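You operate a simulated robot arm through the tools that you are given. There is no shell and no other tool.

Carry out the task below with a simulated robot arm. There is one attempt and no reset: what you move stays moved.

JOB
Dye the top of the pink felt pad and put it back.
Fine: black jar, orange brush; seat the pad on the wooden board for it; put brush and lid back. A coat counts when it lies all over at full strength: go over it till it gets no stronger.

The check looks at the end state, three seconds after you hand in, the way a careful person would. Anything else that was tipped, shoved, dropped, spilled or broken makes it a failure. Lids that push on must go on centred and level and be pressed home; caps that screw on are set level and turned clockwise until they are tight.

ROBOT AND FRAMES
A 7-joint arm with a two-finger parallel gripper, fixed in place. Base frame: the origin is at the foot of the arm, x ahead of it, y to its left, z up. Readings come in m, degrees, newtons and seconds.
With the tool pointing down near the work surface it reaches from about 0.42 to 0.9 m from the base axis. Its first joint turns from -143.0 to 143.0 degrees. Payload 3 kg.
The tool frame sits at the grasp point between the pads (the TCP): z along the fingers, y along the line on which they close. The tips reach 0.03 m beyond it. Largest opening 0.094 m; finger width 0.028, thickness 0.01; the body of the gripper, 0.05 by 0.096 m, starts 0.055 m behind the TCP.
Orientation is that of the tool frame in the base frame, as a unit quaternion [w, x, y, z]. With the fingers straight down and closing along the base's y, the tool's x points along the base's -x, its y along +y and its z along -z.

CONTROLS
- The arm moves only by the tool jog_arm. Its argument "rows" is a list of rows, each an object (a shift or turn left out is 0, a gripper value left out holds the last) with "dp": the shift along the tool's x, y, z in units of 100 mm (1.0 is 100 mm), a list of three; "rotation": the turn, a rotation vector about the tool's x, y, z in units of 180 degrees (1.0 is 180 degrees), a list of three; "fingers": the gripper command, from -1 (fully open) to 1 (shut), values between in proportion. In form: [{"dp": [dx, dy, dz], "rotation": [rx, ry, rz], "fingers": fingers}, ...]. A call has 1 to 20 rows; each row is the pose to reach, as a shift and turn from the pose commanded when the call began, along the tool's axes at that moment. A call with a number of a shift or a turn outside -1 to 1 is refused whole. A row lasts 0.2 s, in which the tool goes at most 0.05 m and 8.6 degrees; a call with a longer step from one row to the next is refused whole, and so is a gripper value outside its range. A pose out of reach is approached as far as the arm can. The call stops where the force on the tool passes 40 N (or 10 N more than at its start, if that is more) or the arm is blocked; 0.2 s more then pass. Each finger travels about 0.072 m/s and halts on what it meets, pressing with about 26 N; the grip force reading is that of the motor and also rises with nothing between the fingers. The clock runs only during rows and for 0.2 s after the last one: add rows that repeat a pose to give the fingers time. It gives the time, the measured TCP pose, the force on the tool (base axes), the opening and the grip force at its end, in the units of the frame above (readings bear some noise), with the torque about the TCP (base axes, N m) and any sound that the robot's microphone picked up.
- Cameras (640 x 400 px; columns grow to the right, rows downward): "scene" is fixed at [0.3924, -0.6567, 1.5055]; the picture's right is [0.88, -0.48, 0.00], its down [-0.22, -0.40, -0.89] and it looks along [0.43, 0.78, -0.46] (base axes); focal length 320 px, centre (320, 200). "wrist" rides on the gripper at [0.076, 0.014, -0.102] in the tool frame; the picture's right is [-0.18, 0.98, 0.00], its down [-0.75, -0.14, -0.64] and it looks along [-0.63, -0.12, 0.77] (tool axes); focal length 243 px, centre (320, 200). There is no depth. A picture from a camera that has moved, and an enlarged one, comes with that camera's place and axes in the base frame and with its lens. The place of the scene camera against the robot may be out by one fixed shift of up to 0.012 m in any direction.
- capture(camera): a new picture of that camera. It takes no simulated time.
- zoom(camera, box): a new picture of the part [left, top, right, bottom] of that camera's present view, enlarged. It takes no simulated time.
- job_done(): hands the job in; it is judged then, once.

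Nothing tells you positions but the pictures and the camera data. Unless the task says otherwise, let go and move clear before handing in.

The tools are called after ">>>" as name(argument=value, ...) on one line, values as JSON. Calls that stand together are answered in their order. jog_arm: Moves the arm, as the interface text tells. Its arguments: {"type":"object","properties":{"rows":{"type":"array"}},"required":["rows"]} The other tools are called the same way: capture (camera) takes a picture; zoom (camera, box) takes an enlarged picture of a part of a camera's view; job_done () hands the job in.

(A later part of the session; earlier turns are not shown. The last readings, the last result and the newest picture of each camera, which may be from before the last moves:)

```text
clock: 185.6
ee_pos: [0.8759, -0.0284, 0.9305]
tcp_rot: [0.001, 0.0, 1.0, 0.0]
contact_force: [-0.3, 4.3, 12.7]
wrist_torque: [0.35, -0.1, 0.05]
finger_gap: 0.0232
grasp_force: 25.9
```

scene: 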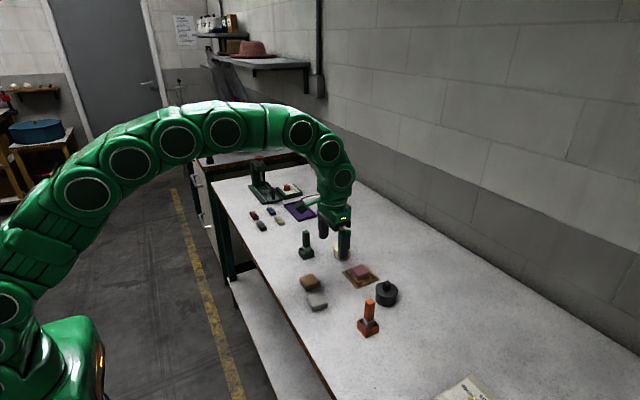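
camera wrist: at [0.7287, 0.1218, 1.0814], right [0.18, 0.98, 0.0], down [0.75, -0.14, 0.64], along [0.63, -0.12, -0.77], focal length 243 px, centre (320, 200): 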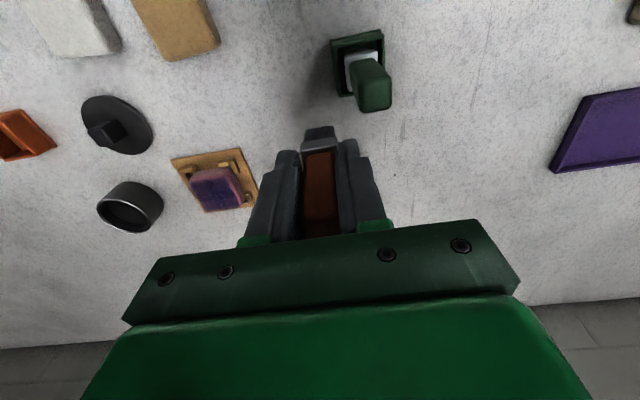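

Contact is consistently good now. Continue with the far lane and cross strokes.

>>> jog_arm(rows=[{"dp": [0, -0.08, 0]}, {"dp": [0, -0.16, 0]}, {"dp": [-0.1, -0.16, 0]}, {"dp": [-0.1, -0.08, 0]}, {"dp": [-0.1, 0, 0]}, {"dp": [-0.1, 0.08, 0]}, {"dp": [-0.1, 0.16, 0]}, {"dp": [0, 0.16, 0]}, {"dp": [0.1, 0.16, 0]}, {"dp": [0.2, 0.16, 0]}])

>>> jog_arm(rows=[{"dp": [0, -0.08, 0]}, {"dp": [0, -0.16, 0]}, {"dp": [-0.1, -0.16, 0]}, {"dp": [-0.2, -0.16, 0]}, {"dp": [-0.3, -0.16, 0]}, {"dp": [-0.3, -0.24, 0]}, {"dp": [-0.3, -0.32, 0]}, {"dp": [-0.2, -0.32, 0]}, {"dp": [-0.1, -0.32, 0]}, {"dp": [0, -0.32, 0]}, {"dp": [0, -0.16, 0]}, {"dp": [-0.1, -0.16, 0]}])

>>> jog_arm(rows=[{"dp": [0, 0, -0.2]}, {"dp": [0, -0.2, -0.51]}, {"dp": [-0.05, -0.5, -0.51]}, {"dp": [-0.1, -0.8, -0.51]}, {"dp": [-0.13, -1.0, -0.51]}, {"dp": [-0.13, -1.0, -0.51]}])

>>> jog_arm(rows=[{"dp": [0, -0.15, 0]}, {"dp": [0, -0.15, 0]}])

>>> zoom(camera="wrist", box=[420, 48, 492, 120])

>>> zoom(camera="scene", box=[358, 264, 372, 276])

>>> zoom(camera="scene", box=[330, 240, 420, 330])

```text
clock: 187.8
ee_pos: [0.8556, -0.0125, 0.9311]
tcp_rot: [0.002, 0.0, 1.0, -0.001]
contact_force: [5.0, 0.7, 13.6]
wrist_torque: [0.01, -0.48, 0.03]
finger_gap: 0.0232
grasp_force: 26.1
```

```text
clock: 190.4
ee_pos: [0.8643, -0.0276, 0.9305]
tcp_rot: [0.001, 0.0, 1.0, 0.0]
contact_force: [-5.6, 2.1, 10.4]
wrist_torque: [0.03, 0.29, 0.01]
finger_gap: 0.0231
grasp_force: 26.3
```

```text
clock: 191.8
ee_pos: [0.8786, -0.1284, 0.9817]
tcp_rot: [0.0, 0.0, 1.0, -0.001]
contact_force: [-0.3, -0.3, -0.2]
wrist_torque: [0.05, 0.02, 0.01]
finger_gap: 0.0232
grasp_force: 25.9
```

```text
clock: 192.4
ee_pos: [0.8776, -0.143, 0.9825]
tcp_rot: [0.0, 0.0, 1.0, -0.001]
contact_force: [-0.1, -0.1, 0.8]
wrist_torque: [-0.02, 0.01, 0.0]
finger_gap: 0.023
grasp_force: 26.5
```

```text
5.56 times, centred on (456, 84) of wrist
camera zoom: at [0.8009, -0.1286, 1.0834], right [0.18, 0.98, 0.0], down [0.75, -0.14, 0.64], along [0.63, -0.12, -0.77], focal length 1348 px, centre (-436, 844)
```

zoom: 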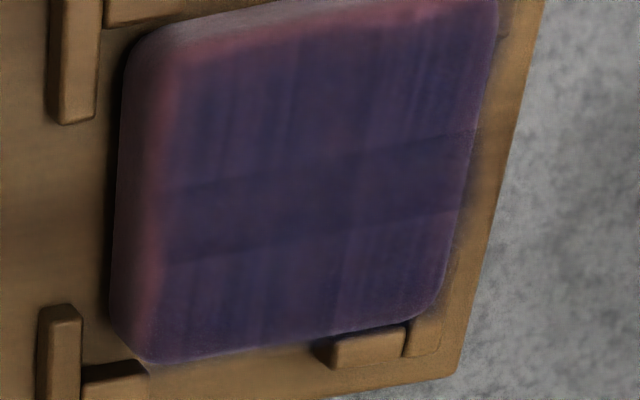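

```text
16.00 times, centred on (365, 270) of scene
camera zoom: at [0.3924, -0.6567, 1.5055], right [0.88, -0.48, 0.0], down [-0.22, -0.4, -0.89], along [0.43, 0.78, -0.46], focal length 5118 px, centre (-400, -920)
```

zoom: 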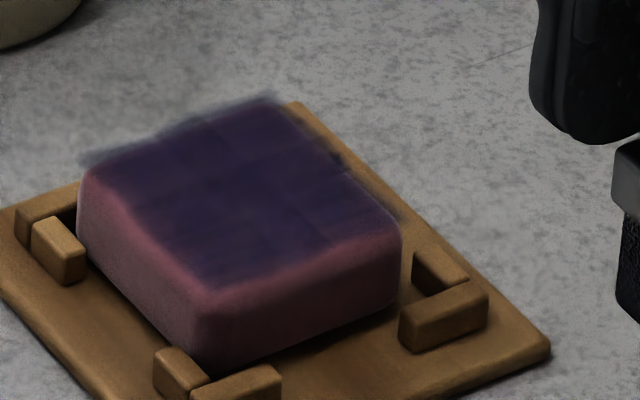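

```text
4.44 times, centred on (375, 285) of scene
camera zoom: at [0.3924, -0.6567, 1.5055], right [0.88, -0.48, 0.0], down [-0.22, -0.4, -0.89], along [0.43, 0.78, -0.46], focal length 1422 px, centre (76, -178)
```

zoom: 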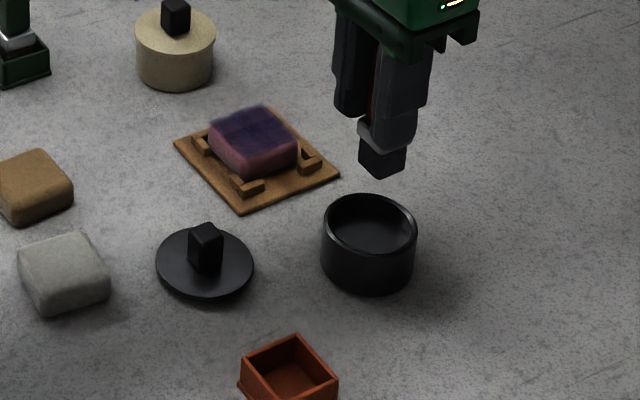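

Even with firm contact the colour no longer changes, so the coat is at full strength. Now I'll carry the brush back over its stand.

>>> jog_arm(rows=[{"dp": [0.25, -0.15, -0.05]}, {"dp": [0.5, -0.3, -0.05]}, {"dp": [0.75, -0.45, -0.05]}, {"dp": [1.0, -0.61, -0.05]}, {"dp": [1.0, -0.61, -0.05]}])

>>> zoom(camera="wrist", box=[240, 60, 400, 210])

>>> zoom(camera="scene", box=[340, 255, 400, 335])

```text
clock: 193.6
ee_pos: [0.7781, -0.2039, 0.9877]
tcp_rot: [0.001, 0.0, 1.0, -0.001]
contact_force: [-0.2, -0.4, -0.7]
wrist_torque: [-0.02, 0.04, -0.02]
finger_gap: 0.0232
grasp_force: 26.2
```

```text
2.67 times, centred on (320, 135) of wrist
camera zoom: at [0.7002, -0.1895, 1.0888], right [0.18, 0.98, 0.0], down [0.75, -0.14, 0.64], along [0.63, -0.12, -0.77], focal length 647 px, centre (320, 373)
```

zoom: 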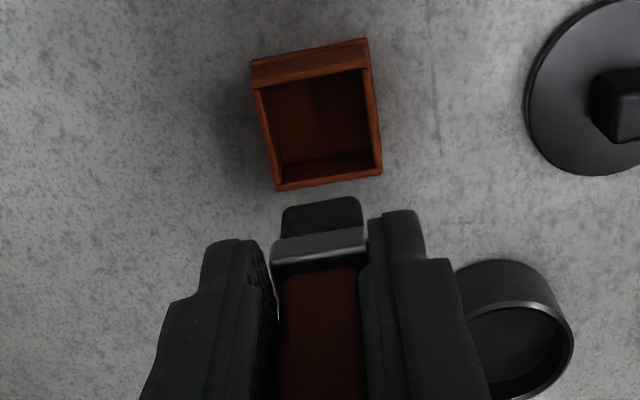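

```text
5.00 times, centred on (370, 295) of scene
camera zoom: at [0.3924, -0.6567, 1.5055], right [0.88, -0.48, 0.0], down [-0.22, -0.4, -0.89], along [0.43, 0.78, -0.46], focal length 1599 px, centre (70, -275)
```

zoom: 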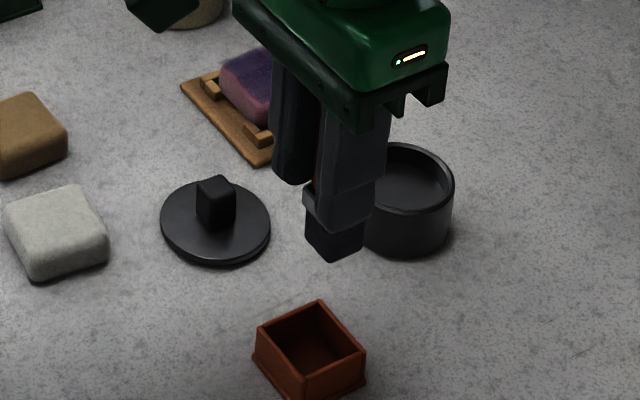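

The brush has slid up considerably in the grip. I'll zoom in to measure how much before lowering into the stand.

>>> zoom(camera="scene", box=[358, 268, 388, 310])

>>> zoom(camera="wrist", box=[280, 60, 360, 160])

>>> zoom(camera="scene", box=[350, 285, 390, 340])

```text
9.52 times, centred on (373, 289) of scene
camera zoom: at [0.3924, -0.6567, 1.5055], right [0.88, -0.48, 0.0], down [-0.22, -0.4, -0.89], along [0.43, 0.78, -0.46], focal length 3046 px, centre (-185, -648)
```

zoom: 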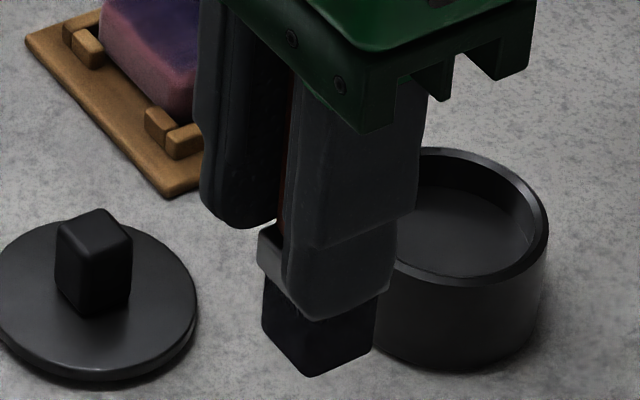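

```text
4.00 times, centred on (320, 110) of wrist
camera zoom: at [0.7002, -0.1895, 1.0888], right [0.18, 0.98, 0.0], down [0.75, -0.14, 0.64], along [0.63, -0.12, -0.77], focal length 970 px, centre (320, 560)
```

zoom: 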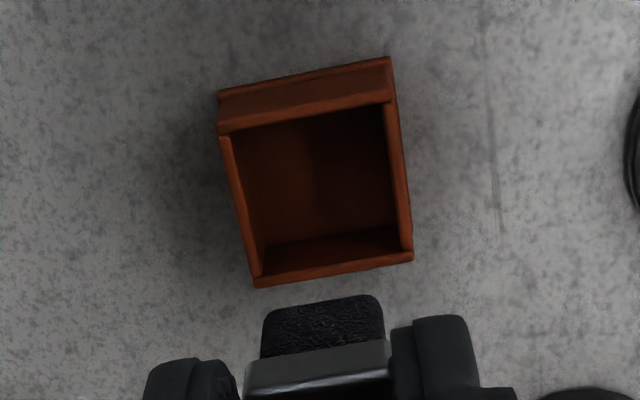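

```text
7.27 times, centred on (370, 312) of scene
camera zoom: at [0.3924, -0.6567, 1.5055], right [0.88, -0.48, 0.0], down [-0.22, -0.4, -0.89], along [0.43, 0.78, -0.46], focal length 2326 px, centre (-44, -618)
```

zoom: 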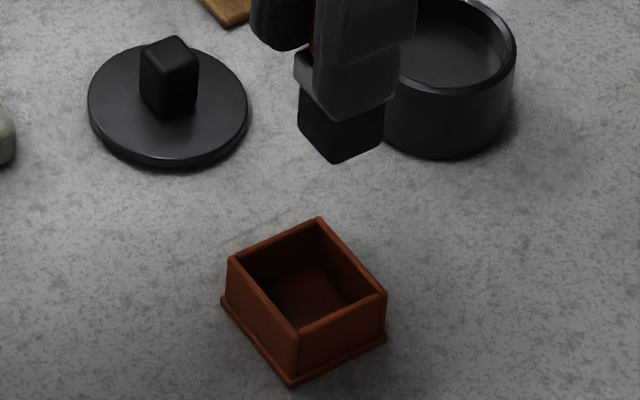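

I now understand: the dye surface pushed the brush up in the grip; its tip is about 61 mm below the TCP and its centre about +7.5 mm in x. The stand centre is (0.7784, -0.2041). I'll shift to x≈0.771 and lower to just above the rim to check.

>>> jog_arm(rows=[{"dp": [0.07, 0, 0]}, {"dp": [0.07, 0, 0.2]}, {"dp": [0.07, 0, 0.4]}, {"dp": [0.07, 0, 0.48]}, {"dp": [0.07, 0, 0.48]}])

>>> zoom(camera="scene", box=[350, 285, 390, 340])

>>> zoom(camera="wrist", box=[270, 80, 370, 180])

```text
clock: 194.8
ee_pos: [0.7716, -0.2048, 0.9395]
tcp_rot: [0.001, 0.0, 1.0, 0.0]
contact_force: [-0.1, -0.2, 0.4]
wrist_torque: [0.01, -0.01, 0.02]
finger_gap: 0.0232
grasp_force: 26.0
```

```text
7.27 times, centred on (370, 312) of scene
camera zoom: at [0.3924, -0.6567, 1.5055], right [0.88, -0.48, 0.0], down [-0.22, -0.4, -0.89], along [0.43, 0.78, -0.46], focal length 2326 px, centre (-44, -618)
```

zoom: 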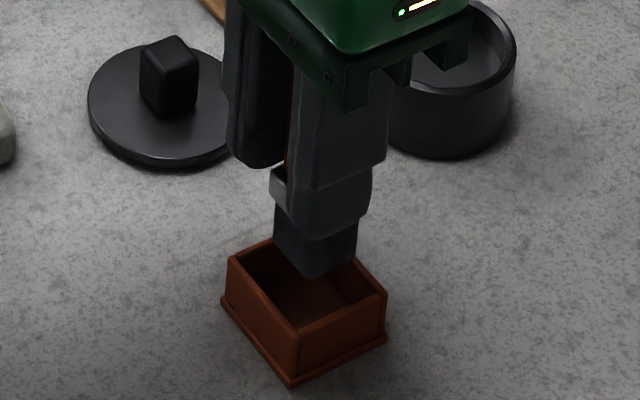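

```text
4.00 times, centred on (320, 130) of wrist
camera zoom: at [0.6935, -0.1902, 1.0399], right [0.18, 0.98, 0.0], down [0.75, -0.14, 0.64], along [0.63, -0.12, -0.77], focal length 970 px, centre (320, 480)
```

zoom: 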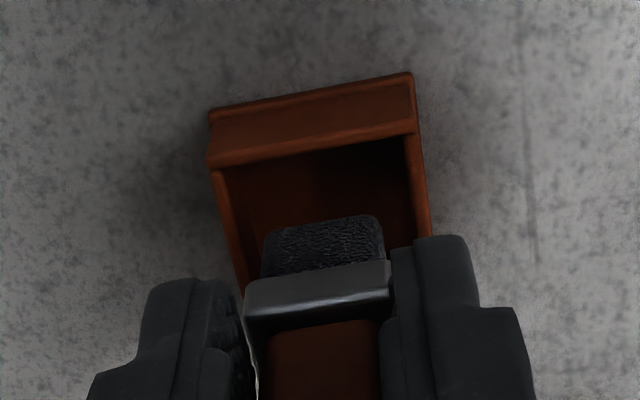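

The bristles are centred over the stand opening. Lowering into it.

>>> jog_arm(rows=[{"dp": [0, 0, 0.08]}, {"dp": [0, 0, 0.16]}, {"dp": [0, 0, 0.22]}, {"dp": [0, 0, 0.26]}, {"dp": [0, 0, 0.29]}, {"dp": [0, 0, 0.29]}])

>>> zoom(camera="scene", box=[350, 285, 390, 340])

```text
clock: 196.2
ee_pos: [0.7713, -0.2052, 0.9094]
tcp_rot: [0.001, 0.0, 1.0, -0.001]
contact_force: [0.9, -0.1, -1.3]
wrist_torque: [0.0, -0.02, -0.01]
finger_gap: 0.0232
grasp_force: 26.2
```

```text
7.27 times, centred on (370, 312) of scene
camera zoom: at [0.3924, -0.6567, 1.5055], right [0.88, -0.48, 0.0], down [-0.22, -0.4, -0.89], along [0.43, 0.78, -0.46], focal length 2326 px, centre (-44, -618)
```

zoom: 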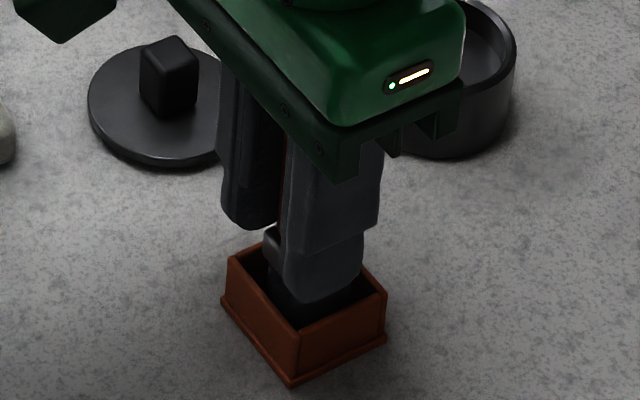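

>>> jog_arm(rows=[{"dp": [0, 0, 0.01]}, {"dp": [0, 0, 0.02]}, {"dp": [0, 0, 0.02]}])

>>> jog_arm(rows=[{"dp": [0, 0, 0.01]}, {"dp": [0, 0, 0.02]}, {"dp": [0, 0, 0.02]}])

```text
clock: 197.0
ee_pos: [0.7709, -0.2051, 0.9082]
tcp_rot: [0.001, 0.0, 1.0, -0.001]
contact_force: [0.9, 0.8, 8.0]
wrist_torque: [0.03, 0.0, 0.0]
finger_gap: 0.0235
grasp_force: 26.3
```

```text
clock: 197.8
ee_pos: [0.7709, -0.2042, 0.9066]
tcp_rot: [0.002, 0.001, 1.0, -0.001]
contact_force: [-4.1, 0.8, 14.4]
wrist_torque: [0.1, 0.22, 0.02]
finger_gap: 0.0232
grasp_force: 25.8
stopped in row 3: the force on the tool passed its limit at 41 N (the readings are from after the stop); the commanded pose is now the measured one
```

The brush is resting on the stand floor. I'll ease up 1 mm and open the fingers gently.

>>> jog_arm(rows=[{"dp": [0, 0, -0.01]}, {"dp": [0, 0, -0.01], "fingers": 0.4}, {"dp": [0, 0, -0.01], "fingers": 0.2}, {"dp": [0, 0, -0.01], "fingers": 0.0}, {"dp": [0, 0, -0.01], "fingers": -0.2}, {"dp": [0, 0, -0.01], "fingers": -0.2}])

>>> zoom(camera="scene", box=[350, 285, 390, 340])

>>> zoom(camera="wrist", box=[240, 100, 400, 220])

```text
clock: 199.2
ee_pos: [0.7708, -0.2051, 0.9078]
tcp_rot: [0.002, 0.0, 1.0, -0.001]
contact_force: [0.0, 0.7, 0.6]
wrist_torque: [-0.01, -0.02, -0.02]
finger_gap: 0.0563
grasp_force: 0.0
```

```text
7.27 times, centred on (370, 312) of scene
camera zoom: at [0.3924, -0.6567, 1.5055], right [0.88, -0.48, 0.0], down [-0.22, -0.4, -0.89], along [0.43, 0.78, -0.46], focal length 2326 px, centre (-44, -618)
```

zoom: 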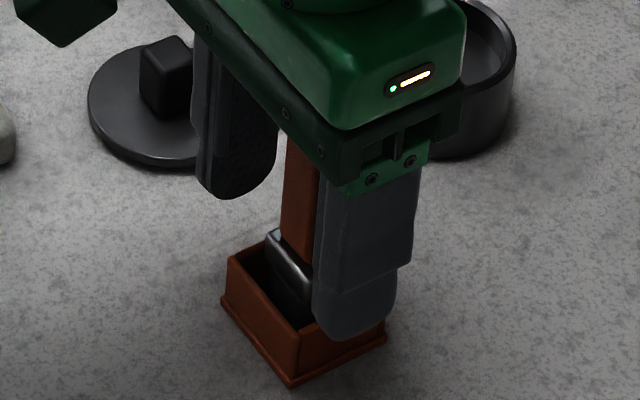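

```text
3.33 times, centred on (320, 160) of wrist
camera zoom: at [0.6937, -0.19, 1.0096], right [0.18, 0.98, 0.0], down [0.75, -0.14, 0.65], along [0.63, -0.12, -0.76], focal length 809 px, centre (320, 333)
```

zoom: 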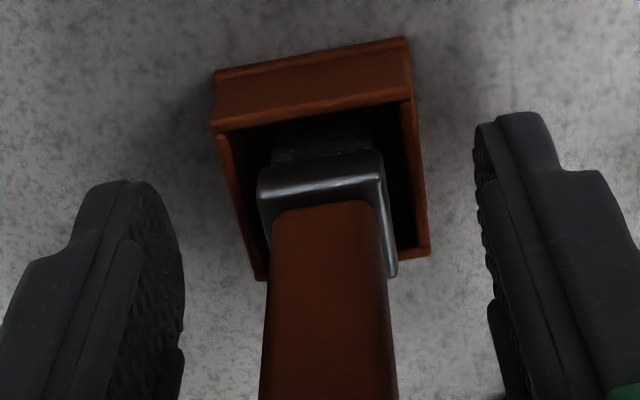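

The brush stands upright in its stand. I'll rise straight up and then check it against the reference picture.

>>> jog_arm(rows=[{"dp": [0, 0, -0.2]}, {"dp": [0, 0, -0.5]}, {"dp": [0, 0, -0.9]}, {"dp": [0, 0, -0.9], "fingers": -0.3}])

>>> jog_arm(rows=[{"dp": [-0.1, 0.4, 0]}, {"dp": [-0.15, 0.8, 0]}, {"dp": [-0.18, 1.0, 0]}, {"dp": [-0.18, 1.0, 0]}])

>>> zoom(camera="scene", box=[345, 290, 393, 346])

>>> capture(camera="wrist")

```text
clock: 200.2
ee_pos: [0.7714, -0.2047, 0.9977]
tcp_rot: [0.001, 0.0, 1.0, -0.001]
contact_force: [-0.2, 1.1, 0.4]
wrist_torque: [0.03, 0.03, -0.05]
finger_gap: 0.0613
grasp_force: 0.1
```

```text
clock: 201.2
ee_pos: [0.7895, -0.1033, 0.9972]
tcp_rot: [0.002, 0.0, 1.0, -0.001]
contact_force: [0.5, -0.3, 0.0]
wrist_torque: [0.01, 0.0, 0.01]
finger_gap: 0.0612
grasp_force: 0.1
```

```text
7.14 times, centred on (369, 318) of scene
camera zoom: at [0.3924, -0.6567, 1.5055], right [0.88, -0.48, 0.0], down [-0.22, -0.4, -0.89], along [0.43, 0.78, -0.46], focal length 2285 px, centre (-30, -643)
```

zoom: 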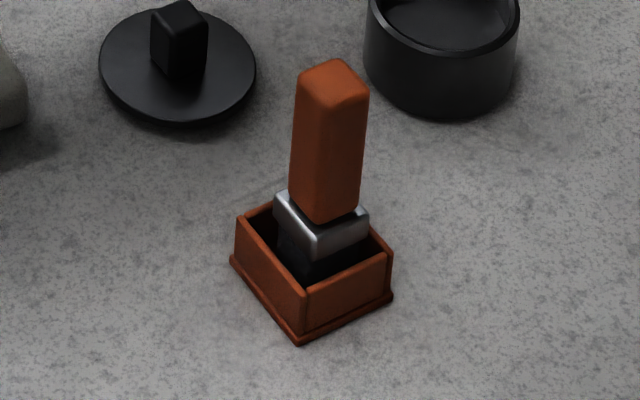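

```text
taken
camera wrist: at [0.7113, -0.0895, 1.0995], right [0.18, 0.98, 0.0], down [0.75, -0.14, 0.65], along [0.63, -0.12, -0.76], focal length 243 px, centre (320, 200)
```

wrist: 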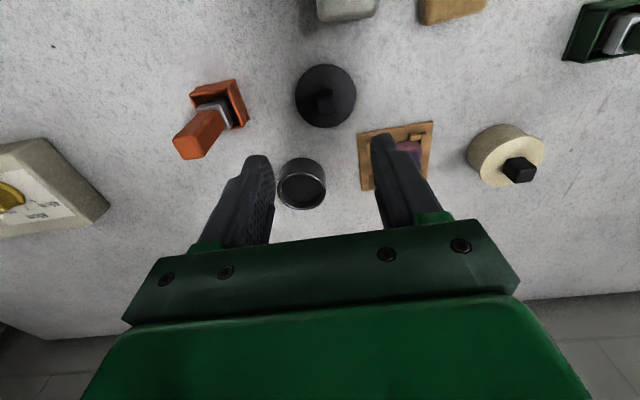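

The brush matches its reference position. Next the lid: I'll descend on its knob at (0.789, -0.0995) and grip it.

>>> jog_arm(rows=[{"dp": [0, 0.037, 0.2]}, {"dp": [0, 0.037, 0.5]}, {"dp": [0, 0.037, 0.8]}, {"dp": [0, 0.037, 0.8]}])

>>> zoom(camera="wrist", box=[220, 90, 420, 230])

>>> zoom(camera="scene", box=[330, 260, 390, 310])

```text
clock: 202.2
ee_pos: [0.7889, -0.0998, 0.9181]
tcp_rot: [0.001, -0.001, 1.0, 0.0]
contact_force: [0.9, -0.5, 0.4]
wrist_torque: [0.02, 0.04, -0.02]
finger_gap: 0.0611
grasp_force: 0.1
```

```text
2.86 times, centred on (320, 160) of wrist
camera zoom: at [0.7111, -0.0855, 1.019], right [0.18, 0.98, 0.0], down [0.75, -0.14, 0.65], along [0.63, -0.12, -0.76], focal length 693 px, centre (320, 314)
```

zoom: 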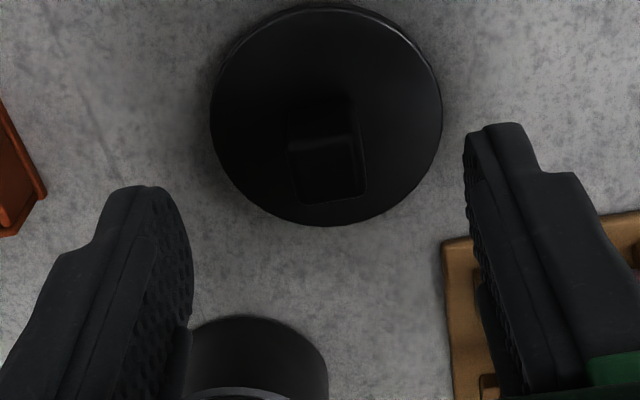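

```text
8.00 times, centred on (360, 285) of scene
camera zoom: at [0.3924, -0.6567, 1.5055], right [0.88, -0.48, 0.0], down [-0.22, -0.4, -0.89], along [0.43, 0.78, -0.46], focal length 2559 px, centre (0, -480)
```

zoom: 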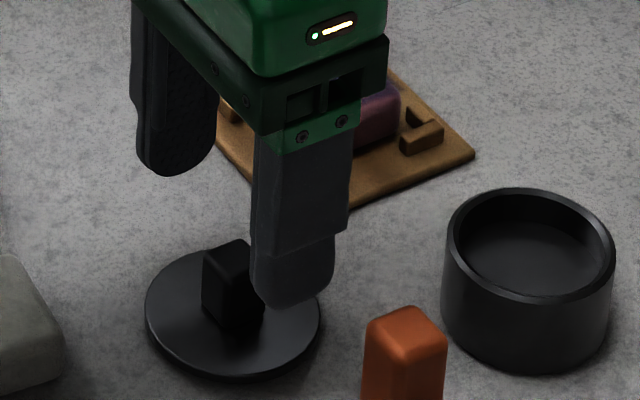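

Aligned. Descend to the earlier grasp height and close on the knob.

>>> jog_arm(rows=[{"dp": [0, 0, 0.15]}, {"dp": [0, 0, 0.28]}, {"dp": [0, 0, 0.345]}, {"dp": [0, 0, 0.345], "fingers": 0.1}, {"dp": [0, 0, 0.345], "fingers": 0.4}, {"dp": [0, 0, 0.345], "fingers": 0.8}, {"dp": [0, 0, 0.345], "fingers": 1}, {"dp": [0, 0, 0.345], "fingers": 1}, {"dp": [0, 0, 0.345], "fingers": 1}])

>>> zoom(camera="wrist", box=[220, 90, 420, 230])

```text
clock: 204.2
ee_pos: [0.789, -0.1015, 0.8844]
tcp_rot: [0.003, 0.001, 1.0, -0.002]
contact_force: [0.3, 0.5, 3.1]
wrist_torque: [0.07, 0.01, -0.01]
finger_gap: 0.0168
grasp_force: 26.4
```

```text
2.86 times, centred on (320, 160) of wrist
camera zoom: at [0.7118, -0.0863, 0.9855], right [0.18, 0.98, 0.0], down [0.75, -0.14, 0.65], along [0.63, -0.12, -0.76], focal length 693 px, centre (320, 314)
```

zoom: 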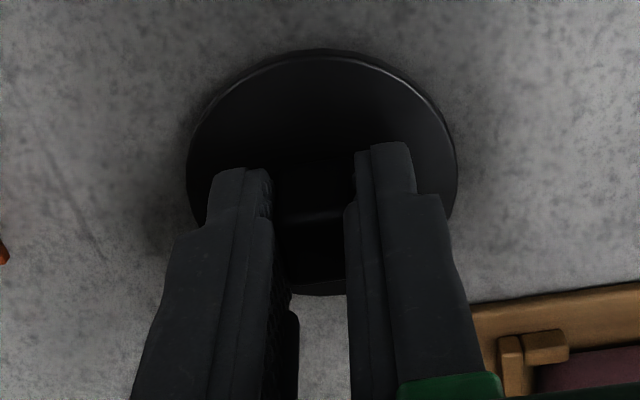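

The lid is gripped. I'll lift it and carry it back above the jar, reversing the earlier transfer.

>>> jog_arm(rows=[{"dp": [0, 0, -0.1]}, {"dp": [0, 0, -0.4]}, {"dp": [0, 0, -0.8]}, {"dp": [0, 0, -0.95]}, {"dp": [0, 0, -0.95]}])

>>> jog_arm(rows=[{"dp": [-0.25, -0.12, 0]}, {"dp": [-0.5, -0.24, 0]}, {"dp": [-0.75, -0.36, 0]}, {"dp": [-0.937, -0.45, 0]}, {"dp": [-0.937, -0.45, 0]}])

>>> capture(camera="wrist")

>>> zoom(camera="scene", box=[360, 240, 415, 310])

>>> zoom(camera="wrist", box=[220, 60, 420, 200])

```text
clock: 205.4
ee_pos: [0.7888, -0.1013, 0.9794]
tcp_rot: [0.002, 0.0, 1.0, 0.0]
contact_force: [0.2, -0.2, -0.1]
wrist_torque: [0.0, 0.01, -0.02]
finger_gap: 0.0169
grasp_force: 25.5
```

```text
clock: 206.6
ee_pos: [0.882, -0.1463, 0.9795]
tcp_rot: [0.003, 0.0, 1.0, -0.001]
contact_force: [0.3, 0.3, -0.3]
wrist_torque: [0.02, -0.03, 0.0]
finger_gap: 0.0169
grasp_force: 26.0
```

```text
taken
camera wrist: at [0.8046, -0.1309, 1.0805], right [0.18, 0.98, 0.0], down [0.75, -0.14, 0.65], along [0.63, -0.12, -0.76], focal length 243 px, centre (320, 200)
```

wrist: 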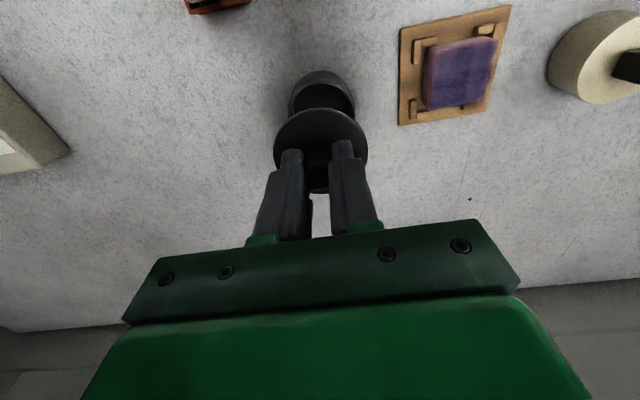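

```text
5.71 times, centred on (388, 275) of scene
camera zoom: at [0.3924, -0.6567, 1.5055], right [0.88, -0.48, 0.0], down [-0.22, -0.4, -0.89], along [0.43, 0.78, -0.46], focal length 1828 px, centre (-66, -229)
```

zoom: 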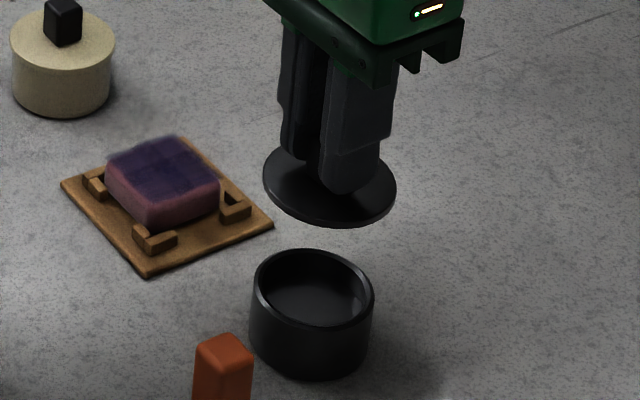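

```text
2.86 times, centred on (320, 130) of wrist
camera zoom: at [0.8046, -0.1309, 1.0805], right [0.18, 0.98, 0.0], down [0.75, -0.14, 0.65], along [0.63, -0.12, -0.76], focal length 693 px, centre (320, 400)
```

zoom: 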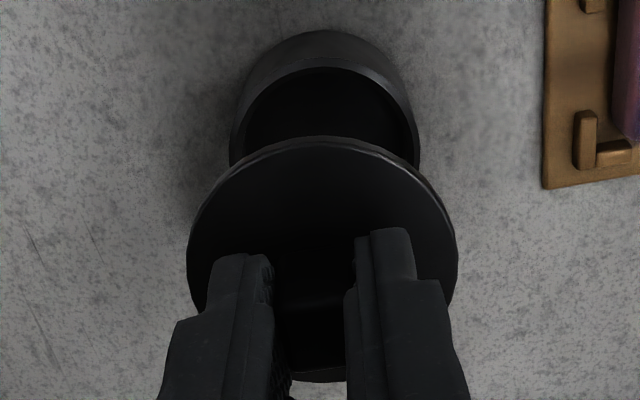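

The lid appears centred over the jar. I'll lower it to just above the rim and re-check the alignment.

>>> jog_arm(rows=[{"dp": [-0.005, 0.006, 0.2]}, {"dp": [-0.005, 0.006, 0.4]}, {"dp": [-0.005, 0.006, 0.52]}, {"dp": [-0.005, 0.006, 0.52]}])

>>> zoom(camera="scene", box=[365, 260, 411, 306])

>>> zoom(camera="wrist", box=[240, 80, 400, 200])

```text
clock: 207.6
ee_pos: [0.8834, -0.1462, 0.9266]
tcp_rot: [0.002, 0.0, 1.0, -0.001]
contact_force: [0.3, -0.1, -0.5]
wrist_torque: [-0.02, -0.05, -0.02]
finger_gap: 0.0168
grasp_force: 25.9
```

```text
8.70 times, centred on (388, 283) of scene
camera zoom: at [0.3924, -0.6567, 1.5055], right [0.88, -0.48, 0.0], down [-0.22, -0.4, -0.89], along [0.43, 0.78, -0.46], focal length 2781 px, centre (-271, -522)
```

zoom: 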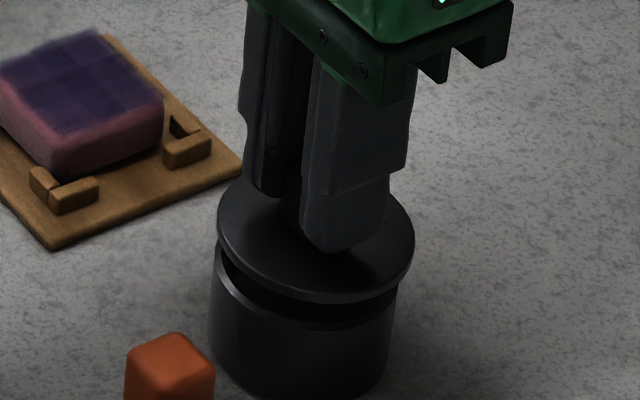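

```text
3.33 times, centred on (320, 140) of wrist
camera zoom: at [0.8058, -0.1304, 1.0284], right [0.18, 0.98, 0.0], down [0.75, -0.14, 0.65], along [0.63, -0.12, -0.76], focal length 809 px, centre (320, 400)
```

zoom: 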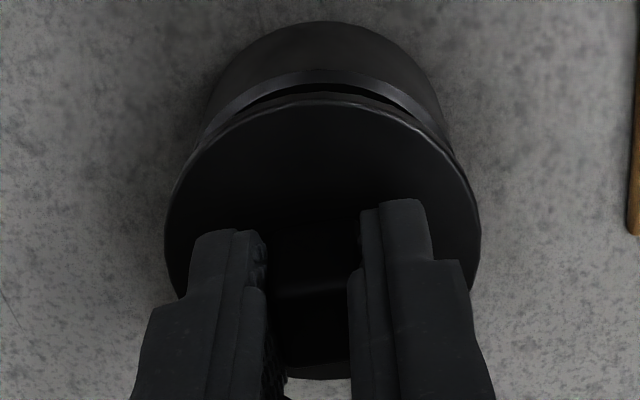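

Comparing with the picture taken just after lid removal, the lid is about 1.5 mm off toward (+x, -y). I'll correct by (-0.8, +1.4) mm and recheck.

>>> jog_arm(rows=[{"dp": [0.008, 0.014, 0.03]}, {"dp": [0.008, 0.014, 0.055]}, {"dp": [0.008, 0.014, 0.055]}])

>>> zoom(camera="scene", box=[365, 260, 411, 306])

>>> zoom(camera="wrist", box=[240, 80, 400, 200])

```text
clock: 208.4
ee_pos: [0.884, -0.1439, 0.9221]
tcp_rot: [0.003, 0.0, 1.0, -0.002]
contact_force: [0.0, 0.8, -0.7]
wrist_torque: [0.02, 0.0, -0.01]
finger_gap: 0.0166
grasp_force: 25.8
```

```text
8.70 times, centred on (388, 283) of scene
camera zoom: at [0.3924, -0.6567, 1.5055], right [0.88, -0.48, 0.0], down [-0.22, -0.4, -0.89], along [0.43, 0.78, -0.46], focal length 2781 px, centre (-271, -522)
```

zoom: 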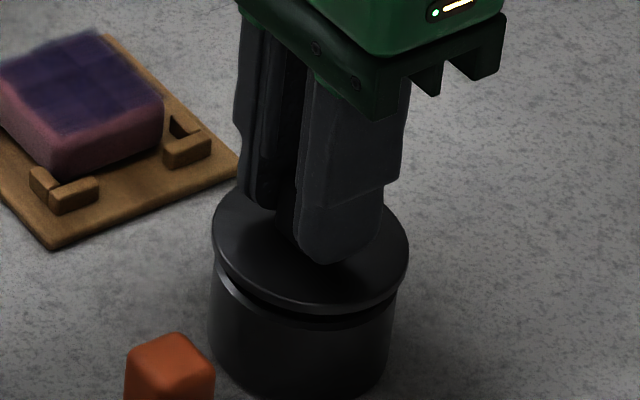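

```text
3.33 times, centred on (320, 140) of wrist
camera zoom: at [0.8051, -0.1292, 1.023], right [0.18, 0.98, 0.0], down [0.75, -0.14, 0.65], along [0.63, -0.12, -0.76], focal length 809 px, centre (320, 400)
```

zoom: 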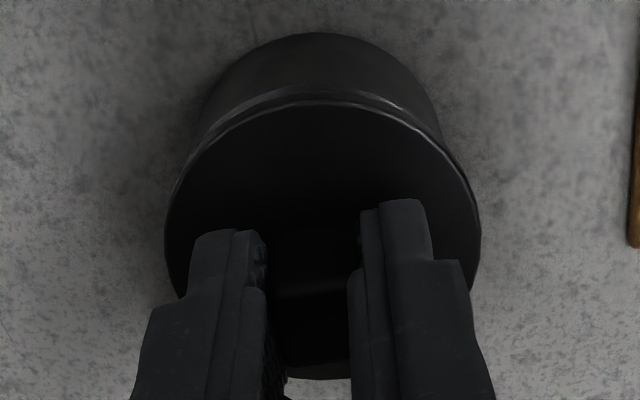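

Very close now; a final 1 mm trim in x, then lower to touch.

>>> jog_arm(rows=[{"dp": [0.01, -0.004, 0.01]}, {"dp": [0.01, -0.004, 0.03]}, {"dp": [0.01, -0.004, 0.05]}, {"dp": [0.01, -0.004, 0.05]}])

>>> zoom(camera="scene", box=[365, 260, 411, 306])

```text
clock: 209.4
ee_pos: [0.882, -0.1459, 0.9161]
tcp_rot: [0.003, 0.0, 1.0, -0.001]
contact_force: [0.2, -1.4, -0.1]
wrist_torque: [-0.02, 0.03, -0.03]
finger_gap: 0.017
grasp_force: 26.1
```

```text
8.70 times, centred on (388, 283) of scene
camera zoom: at [0.3924, -0.6567, 1.5055], right [0.88, -0.48, 0.0], down [-0.22, -0.4, -0.89], along [0.43, 0.78, -0.46], focal length 2781 px, centre (-271, -522)
```

zoom: 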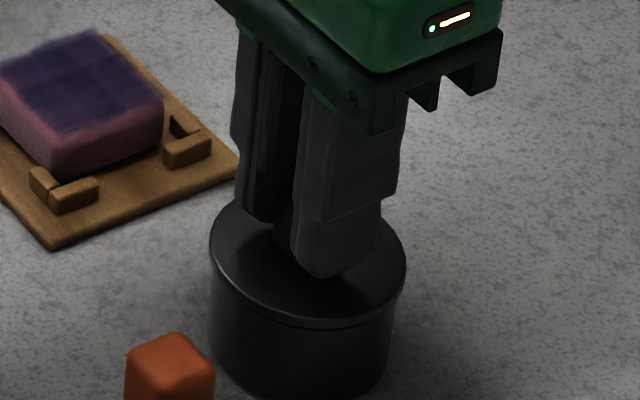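

Aligned and nearly down with no contact force. Pressing down in small steps.

>>> jog_arm(rows=[{"dp": [0, 0, 0.01]}, {"dp": [0, 0, 0.02]}, {"dp": [0, 0, 0.02]}])

>>> jog_arm(rows=[{"dp": [0, 0, 0.01]}, {"dp": [0, 0, 0.02]}, {"dp": [0, 0, 0.02]}])

>>> zoom(camera="scene", box=[372, 276, 402, 306])

```text
clock: 210.2
ee_pos: [0.8821, -0.1438, 0.9135]
tcp_rot: [0.003, 0.0, 1.0, 0.0]
contact_force: [-0.7, 0.2, 0.3]
wrist_torque: [-0.01, -0.03, -0.01]
finger_gap: 0.0166
grasp_force: 25.9
```

```text
clock: 211.0
ee_pos: [0.8836, -0.1445, 0.9139]
tcp_rot: [0.004, 0.0, 1.0, -0.001]
contact_force: [-9.5, 0.1, 28.0]
wrist_torque: [0.01, 0.32, 0.0]
finger_gap: 0.0168
grasp_force: 26.1
heard: snap
```

```text
13.33 times, centred on (387, 291) of scene
camera zoom: at [0.3924, -0.6567, 1.5055], right [0.88, -0.48, 0.0], down [-0.22, -0.4, -0.89], along [0.43, 0.78, -0.46], focal length 4265 px, centre (-573, -1013)
```

zoom: 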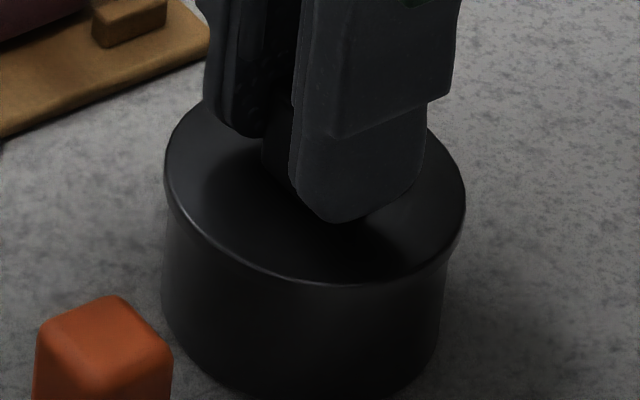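

I heard the snap and the lid is at its original height. I'll open the fingers in place (without lifting) and then rise.

>>> jog_arm(rows=[{"fingers": 0.5}, {"fingers": 0.3}, {"fingers": 0.1}, {"fingers": -0.1}, {"fingers": -0.1}])

>>> zoom(camera="scene", box=[372, 276, 402, 306])

```text
clock: 212.2
ee_pos: [0.8828, -0.1452, 0.9127]
tcp_rot: [0.003, -0.001, 1.0, -0.001]
contact_force: [0.3, 0.1, -0.4]
wrist_torque: [0.04, -0.02, 0.0]
finger_gap: 0.0518
grasp_force: 0.0
```

```text
13.33 times, centred on (387, 291) of scene
camera zoom: at [0.3924, -0.6567, 1.5055], right [0.88, -0.48, 0.0], down [-0.22, -0.4, -0.89], along [0.43, 0.78, -0.46], focal length 4265 px, centre (-573, -1013)
```

zoom: 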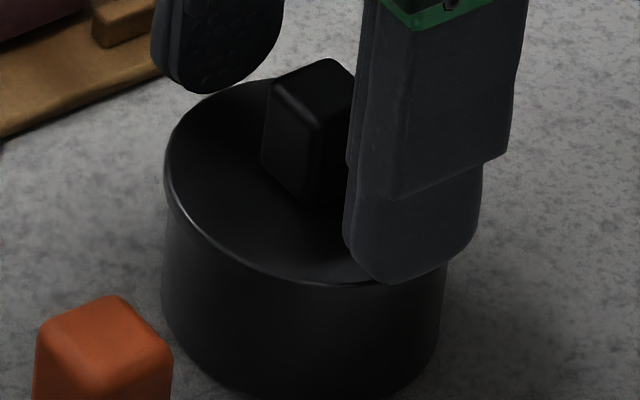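

Released cleanly with no further snap. Rising and comparing with the reference picture of the closed jar.

>>> jog_arm(rows=[{"dp": [0, 0, -0.15]}, {"dp": [0, 0, -0.4]}, {"dp": [0, 0, -0.7]}, {"dp": [0.2, 0.2, -0.7]}, {"dp": [0.4, 0.5, -0.7]}, {"dp": [0.5, 0.9, -0.7]}, {"dp": [0.5, 0.9, -0.7]}])

>>> zoom(camera="scene", box=[370, 270, 410, 310])

>>> zoom(camera="scene", box=[310, 270, 410, 345])

>>> capture(camera="wrist")

```text
clock: 213.8
ee_pos: [0.8308, -0.0549, 0.9813]
tcp_rot: [0.001, 0.0, 1.0, -0.001]
contact_force: [-0.2, -0.1, 0.1]
wrist_torque: [0.02, -0.01, -0.02]
finger_gap: 0.0513
grasp_force: 0.0
```

```text
10.00 times, centred on (390, 290) of scene
camera zoom: at [0.3924, -0.6567, 1.5055], right [0.88, -0.48, 0.0], down [-0.22, -0.4, -0.89], along [0.43, 0.78, -0.46], focal length 3199 px, centre (-380, -700)
```

zoom: 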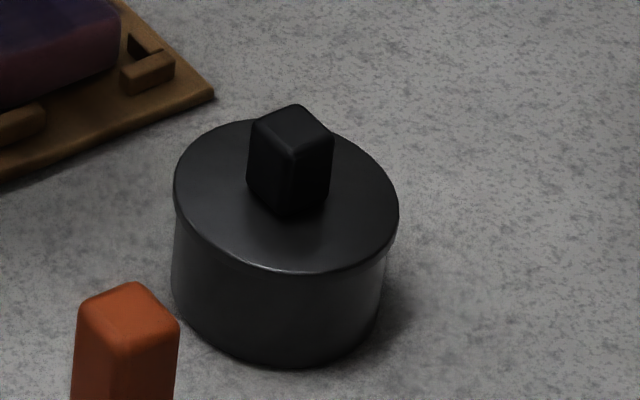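

```text
5.33 times, centred on (360, 308) of scene
camera zoom: at [0.3924, -0.6567, 1.5055], right [0.88, -0.48, 0.0], down [-0.22, -0.4, -0.89], along [0.43, 0.78, -0.46], focal length 1706 px, centre (107, -373)
```

zoom: 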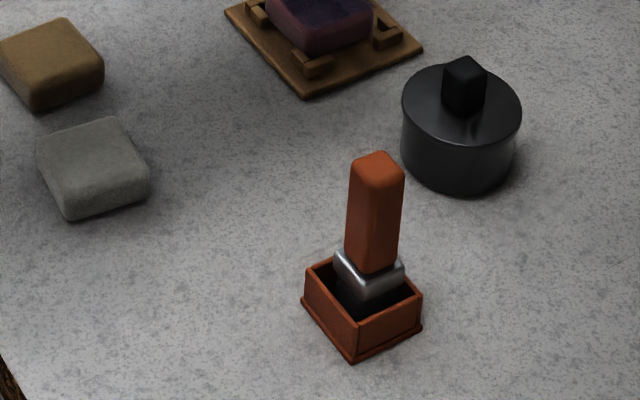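

```text
taken
camera wrist: at [0.7536, -0.0397, 1.0831], right [0.18, 0.98, 0.0], down [0.75, -0.14, 0.65], along [0.63, -0.12, -0.76], focal length 243 px, centre (320, 200)
```

wrist: 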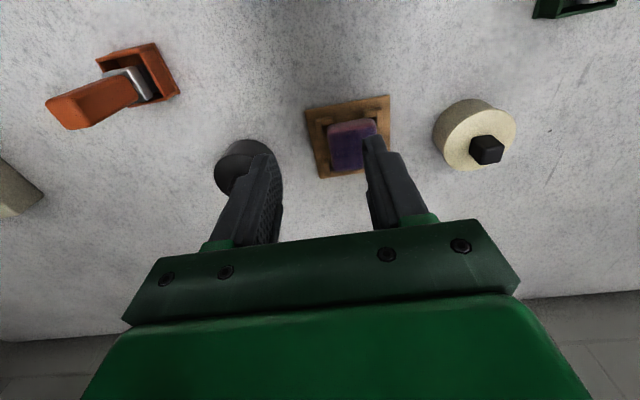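

The closed jar looks identical to the reference and the brush is back. Now for returning the pad; first a measuring view of its present position in the seat.

>>> jog_arm(rows=[{"dp": [0.2, 0.1, -0.1], "fingers": -1}, {"dp": [0.4, 0.2, -0.3]}, {"dp": [0.53, 0.26, -0.31]}, {"dp": [0.53, 0.26, -0.31]}])

>>> zoom(camera="wrist", box=[256, 140, 384, 220])

>>> zoom(camera="scene", box=[345, 260, 385, 290])

```text
clock: 214.8
ee_pos: [0.7795, -0.0288, 1.0136]
tcp_rot: [0.003, -0.001, 1.0, -0.001]
contact_force: [0.1, 0.3, -0.5]
wrist_torque: [-0.02, -0.01, 0.0]
finger_gap: 0.0942
grasp_force: 0.0
```

```text
5.00 times, centred on (320, 180) of wrist
camera zoom: at [0.7009, -0.0134, 1.1142], right [0.18, 0.98, 0.0], down [0.75, -0.14, 0.65], along [0.64, -0.12, -0.76], focal length 1213 px, centre (320, 300)
```

zoom: 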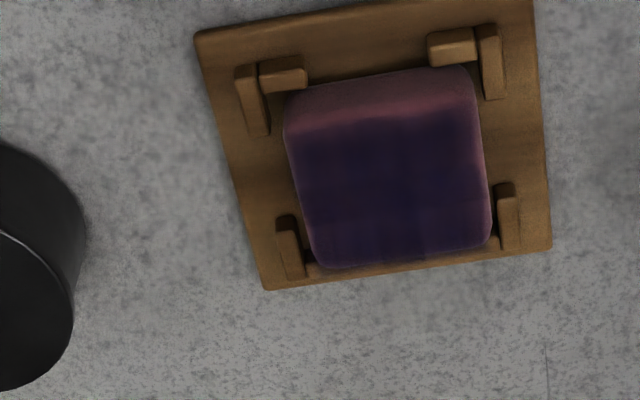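

```text
13.33 times, centred on (365, 275) of scene
camera zoom: at [0.3924, -0.6567, 1.5055], right [0.88, -0.48, 0.0], down [-0.22, -0.4, -0.89], along [0.43, 0.78, -0.46], focal length 4265 px, centre (-280, -800)
```

zoom: 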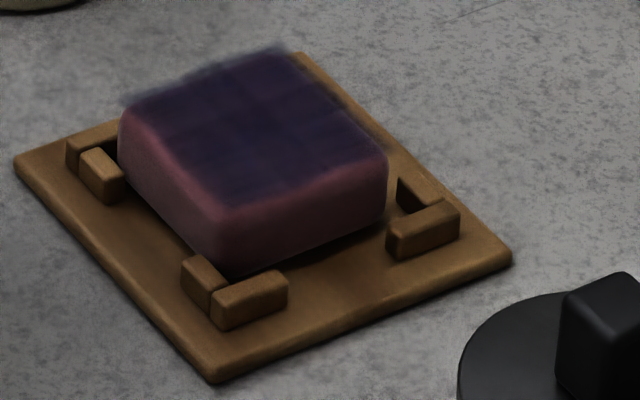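

The pad is centred on the board and dyed evenly. I'll move over it (0.879, -0.0297) with partly open fingers and descend to grip its sides.

>>> jog_arm(rows=[{"dp": [-0.3, 0, 0], "fingers": -0.6}, {"dp": [-0.6, -0.005, 0.1]}, {"dp": [-0.9, -0.008, 0.2]}, {"dp": [-0.99, -0.009, 0.4]}, {"dp": [-0.99, -0.009, 0.6]}, {"dp": [-0.99, -0.009, 0.6]}])

>>> zoom(camera="wrist", box=[220, 60, 420, 200])

>>> zoom(camera="scene", box=[330, 230, 400, 300])

```text
clock: 216.2
ee_pos: [0.8774, -0.0315, 0.9542]
tcp_rot: [0.003, -0.001, 1.0, -0.001]
contact_force: [-0.4, 0.0, 0.4]
wrist_torque: [-0.02, 0.03, 0.0]
finger_gap: 0.0752
grasp_force: 0.1
```

```text
2.86 times, centred on (320, 130) of wrist
camera zoom: at [0.7996, -0.0159, 1.0553], right [0.18, 0.98, 0.0], down [0.75, -0.14, 0.65], along [0.64, -0.12, -0.76], focal length 693 px, centre (320, 400)
```

zoom: 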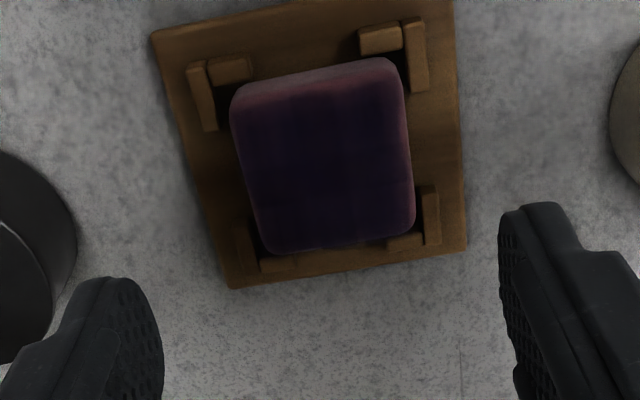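

```text
5.71 times, centred on (365, 265) of scene
camera zoom: at [0.3924, -0.6567, 1.5055], right [0.88, -0.48, 0.0], down [-0.22, -0.4, -0.89], along [0.43, 0.78, -0.46], focal length 1828 px, centre (63, -171)
```

zoom: 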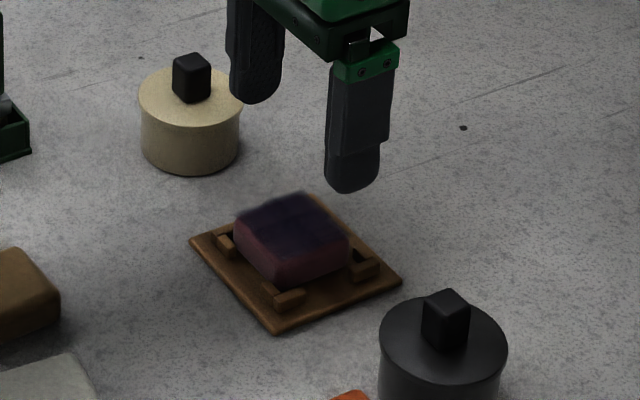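

Pad centre refines to (0.879, -0.028). Adjusting by (+1.5, +3) mm and descending to TCP z≈0.8848.

>>> jog_arm(rows=[{"dp": [-0.015, 0.03, 0.2]}, {"dp": [-0.015, 0.03, 0.45]}, {"dp": [-0.015, 0.03, 0.6]}, {"dp": [-0.015, 0.03, 0.67]}, {"dp": [-0.015, 0.03, 0.695]}, {"dp": [-0.015, 0.03, 0.695]}])

>>> zoom(camera="wrist", box=[220, 80, 420, 220])

>>> zoom(camera="scene", box=[345, 255, 385, 290])

```text
clock: 217.6
ee_pos: [0.8792, -0.027, 0.8835]
tcp_rot: [0.003, 0.0, 1.0, -0.001]
contact_force: [-0.2, 0.8, 0.1]
wrist_torque: [0.01, 0.01, 0.0]
finger_gap: 0.0753
grasp_force: 0.0
```

```text
2.86 times, centred on (320, 150) of wrist
camera zoom: at [0.8017, -0.0117, 0.9853], right [0.18, 0.98, 0.0], down [0.75, -0.14, 0.65], along [0.63, -0.12, -0.76], focal length 693 px, centre (320, 343)
```

zoom: 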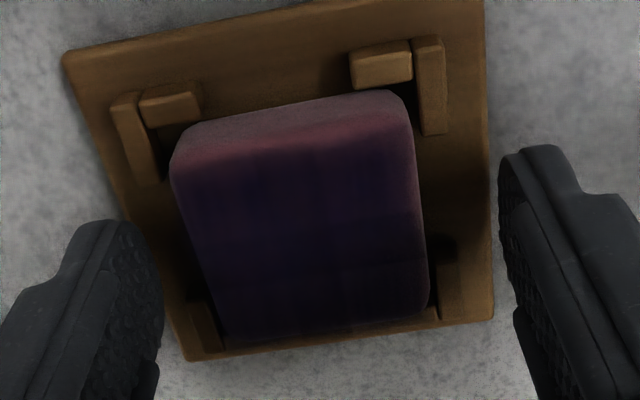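

```text
11.43 times, centred on (365, 272) of scene
camera zoom: at [0.3924, -0.6567, 1.5055], right [0.88, -0.48, 0.0], down [-0.22, -0.4, -0.89], along [0.43, 0.78, -0.46], focal length 3656 px, centre (-194, -629)
```

zoom: 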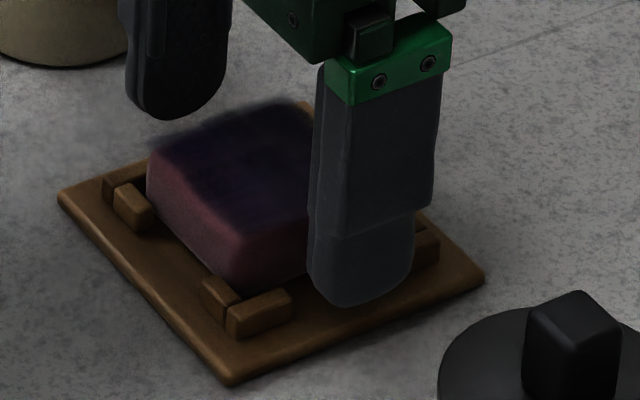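

Fingers straddle the pad. I'll raise 1 mm for extra clearance over the stops, then close.

>>> jog_arm(rows=[{"dp": [0, -0.006, -0.01]}, {"dp": [0, -0.006, -0.01], "fingers": -0.3}, {"dp": [0, -0.006, -0.01], "fingers": 0.0}, {"dp": [0, -0.006, -0.01], "fingers": 0.5}, {"dp": [0, -0.006, -0.01], "fingers": 1}, {"dp": [0, -0.006, -0.01], "fingers": 1}, {"dp": [0, -0.006, -0.01], "fingers": 1}])

>>> zoom(camera="scene", box=[345, 255, 385, 290])

>>> zoom(camera="wrist", box=[220, 80, 420, 220])

```text
clock: 219.2
ee_pos: [0.8795, -0.0281, 0.8851]
tcp_rot: [0.003, -0.001, 1.0, -0.001]
contact_force: [-0.4, -0.2, 0.7]
wrist_torque: [0.0, 0.0, 0.02]
finger_gap: 0.0468
grasp_force: 26.2
```

```text
11.43 times, centred on (365, 272) of scene
camera zoom: at [0.3924, -0.6567, 1.5055], right [0.88, -0.48, 0.0], down [-0.22, -0.4, -0.89], along [0.43, 0.78, -0.46], focal length 3656 px, centre (-194, -629)
```

zoom: 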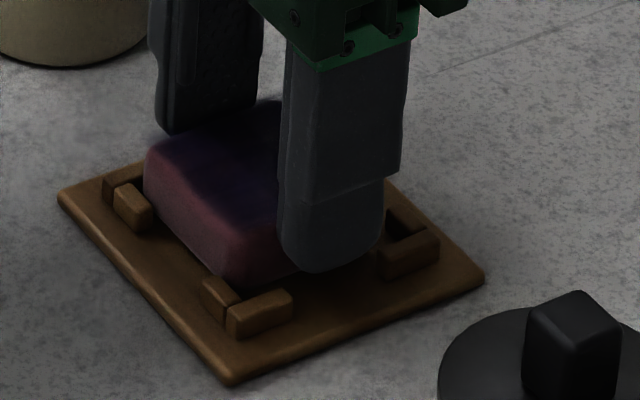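

```text
2.86 times, centred on (320, 150) of wrist
camera zoom: at [0.8017, -0.0124, 0.9863], right [0.18, 0.98, 0.0], down [0.75, -0.14, 0.65], along [0.63, -0.12, -0.76], focal length 693 px, centre (320, 343)
```

zoom: 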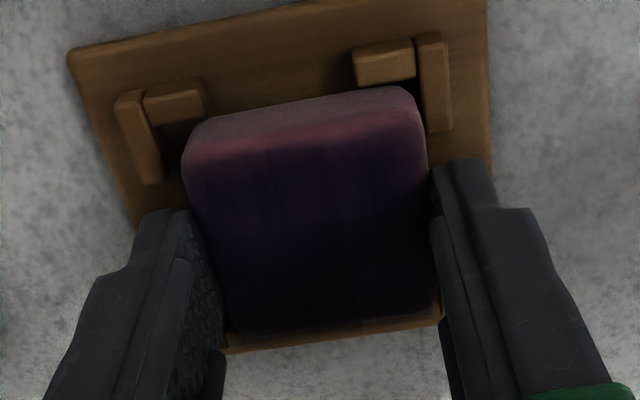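

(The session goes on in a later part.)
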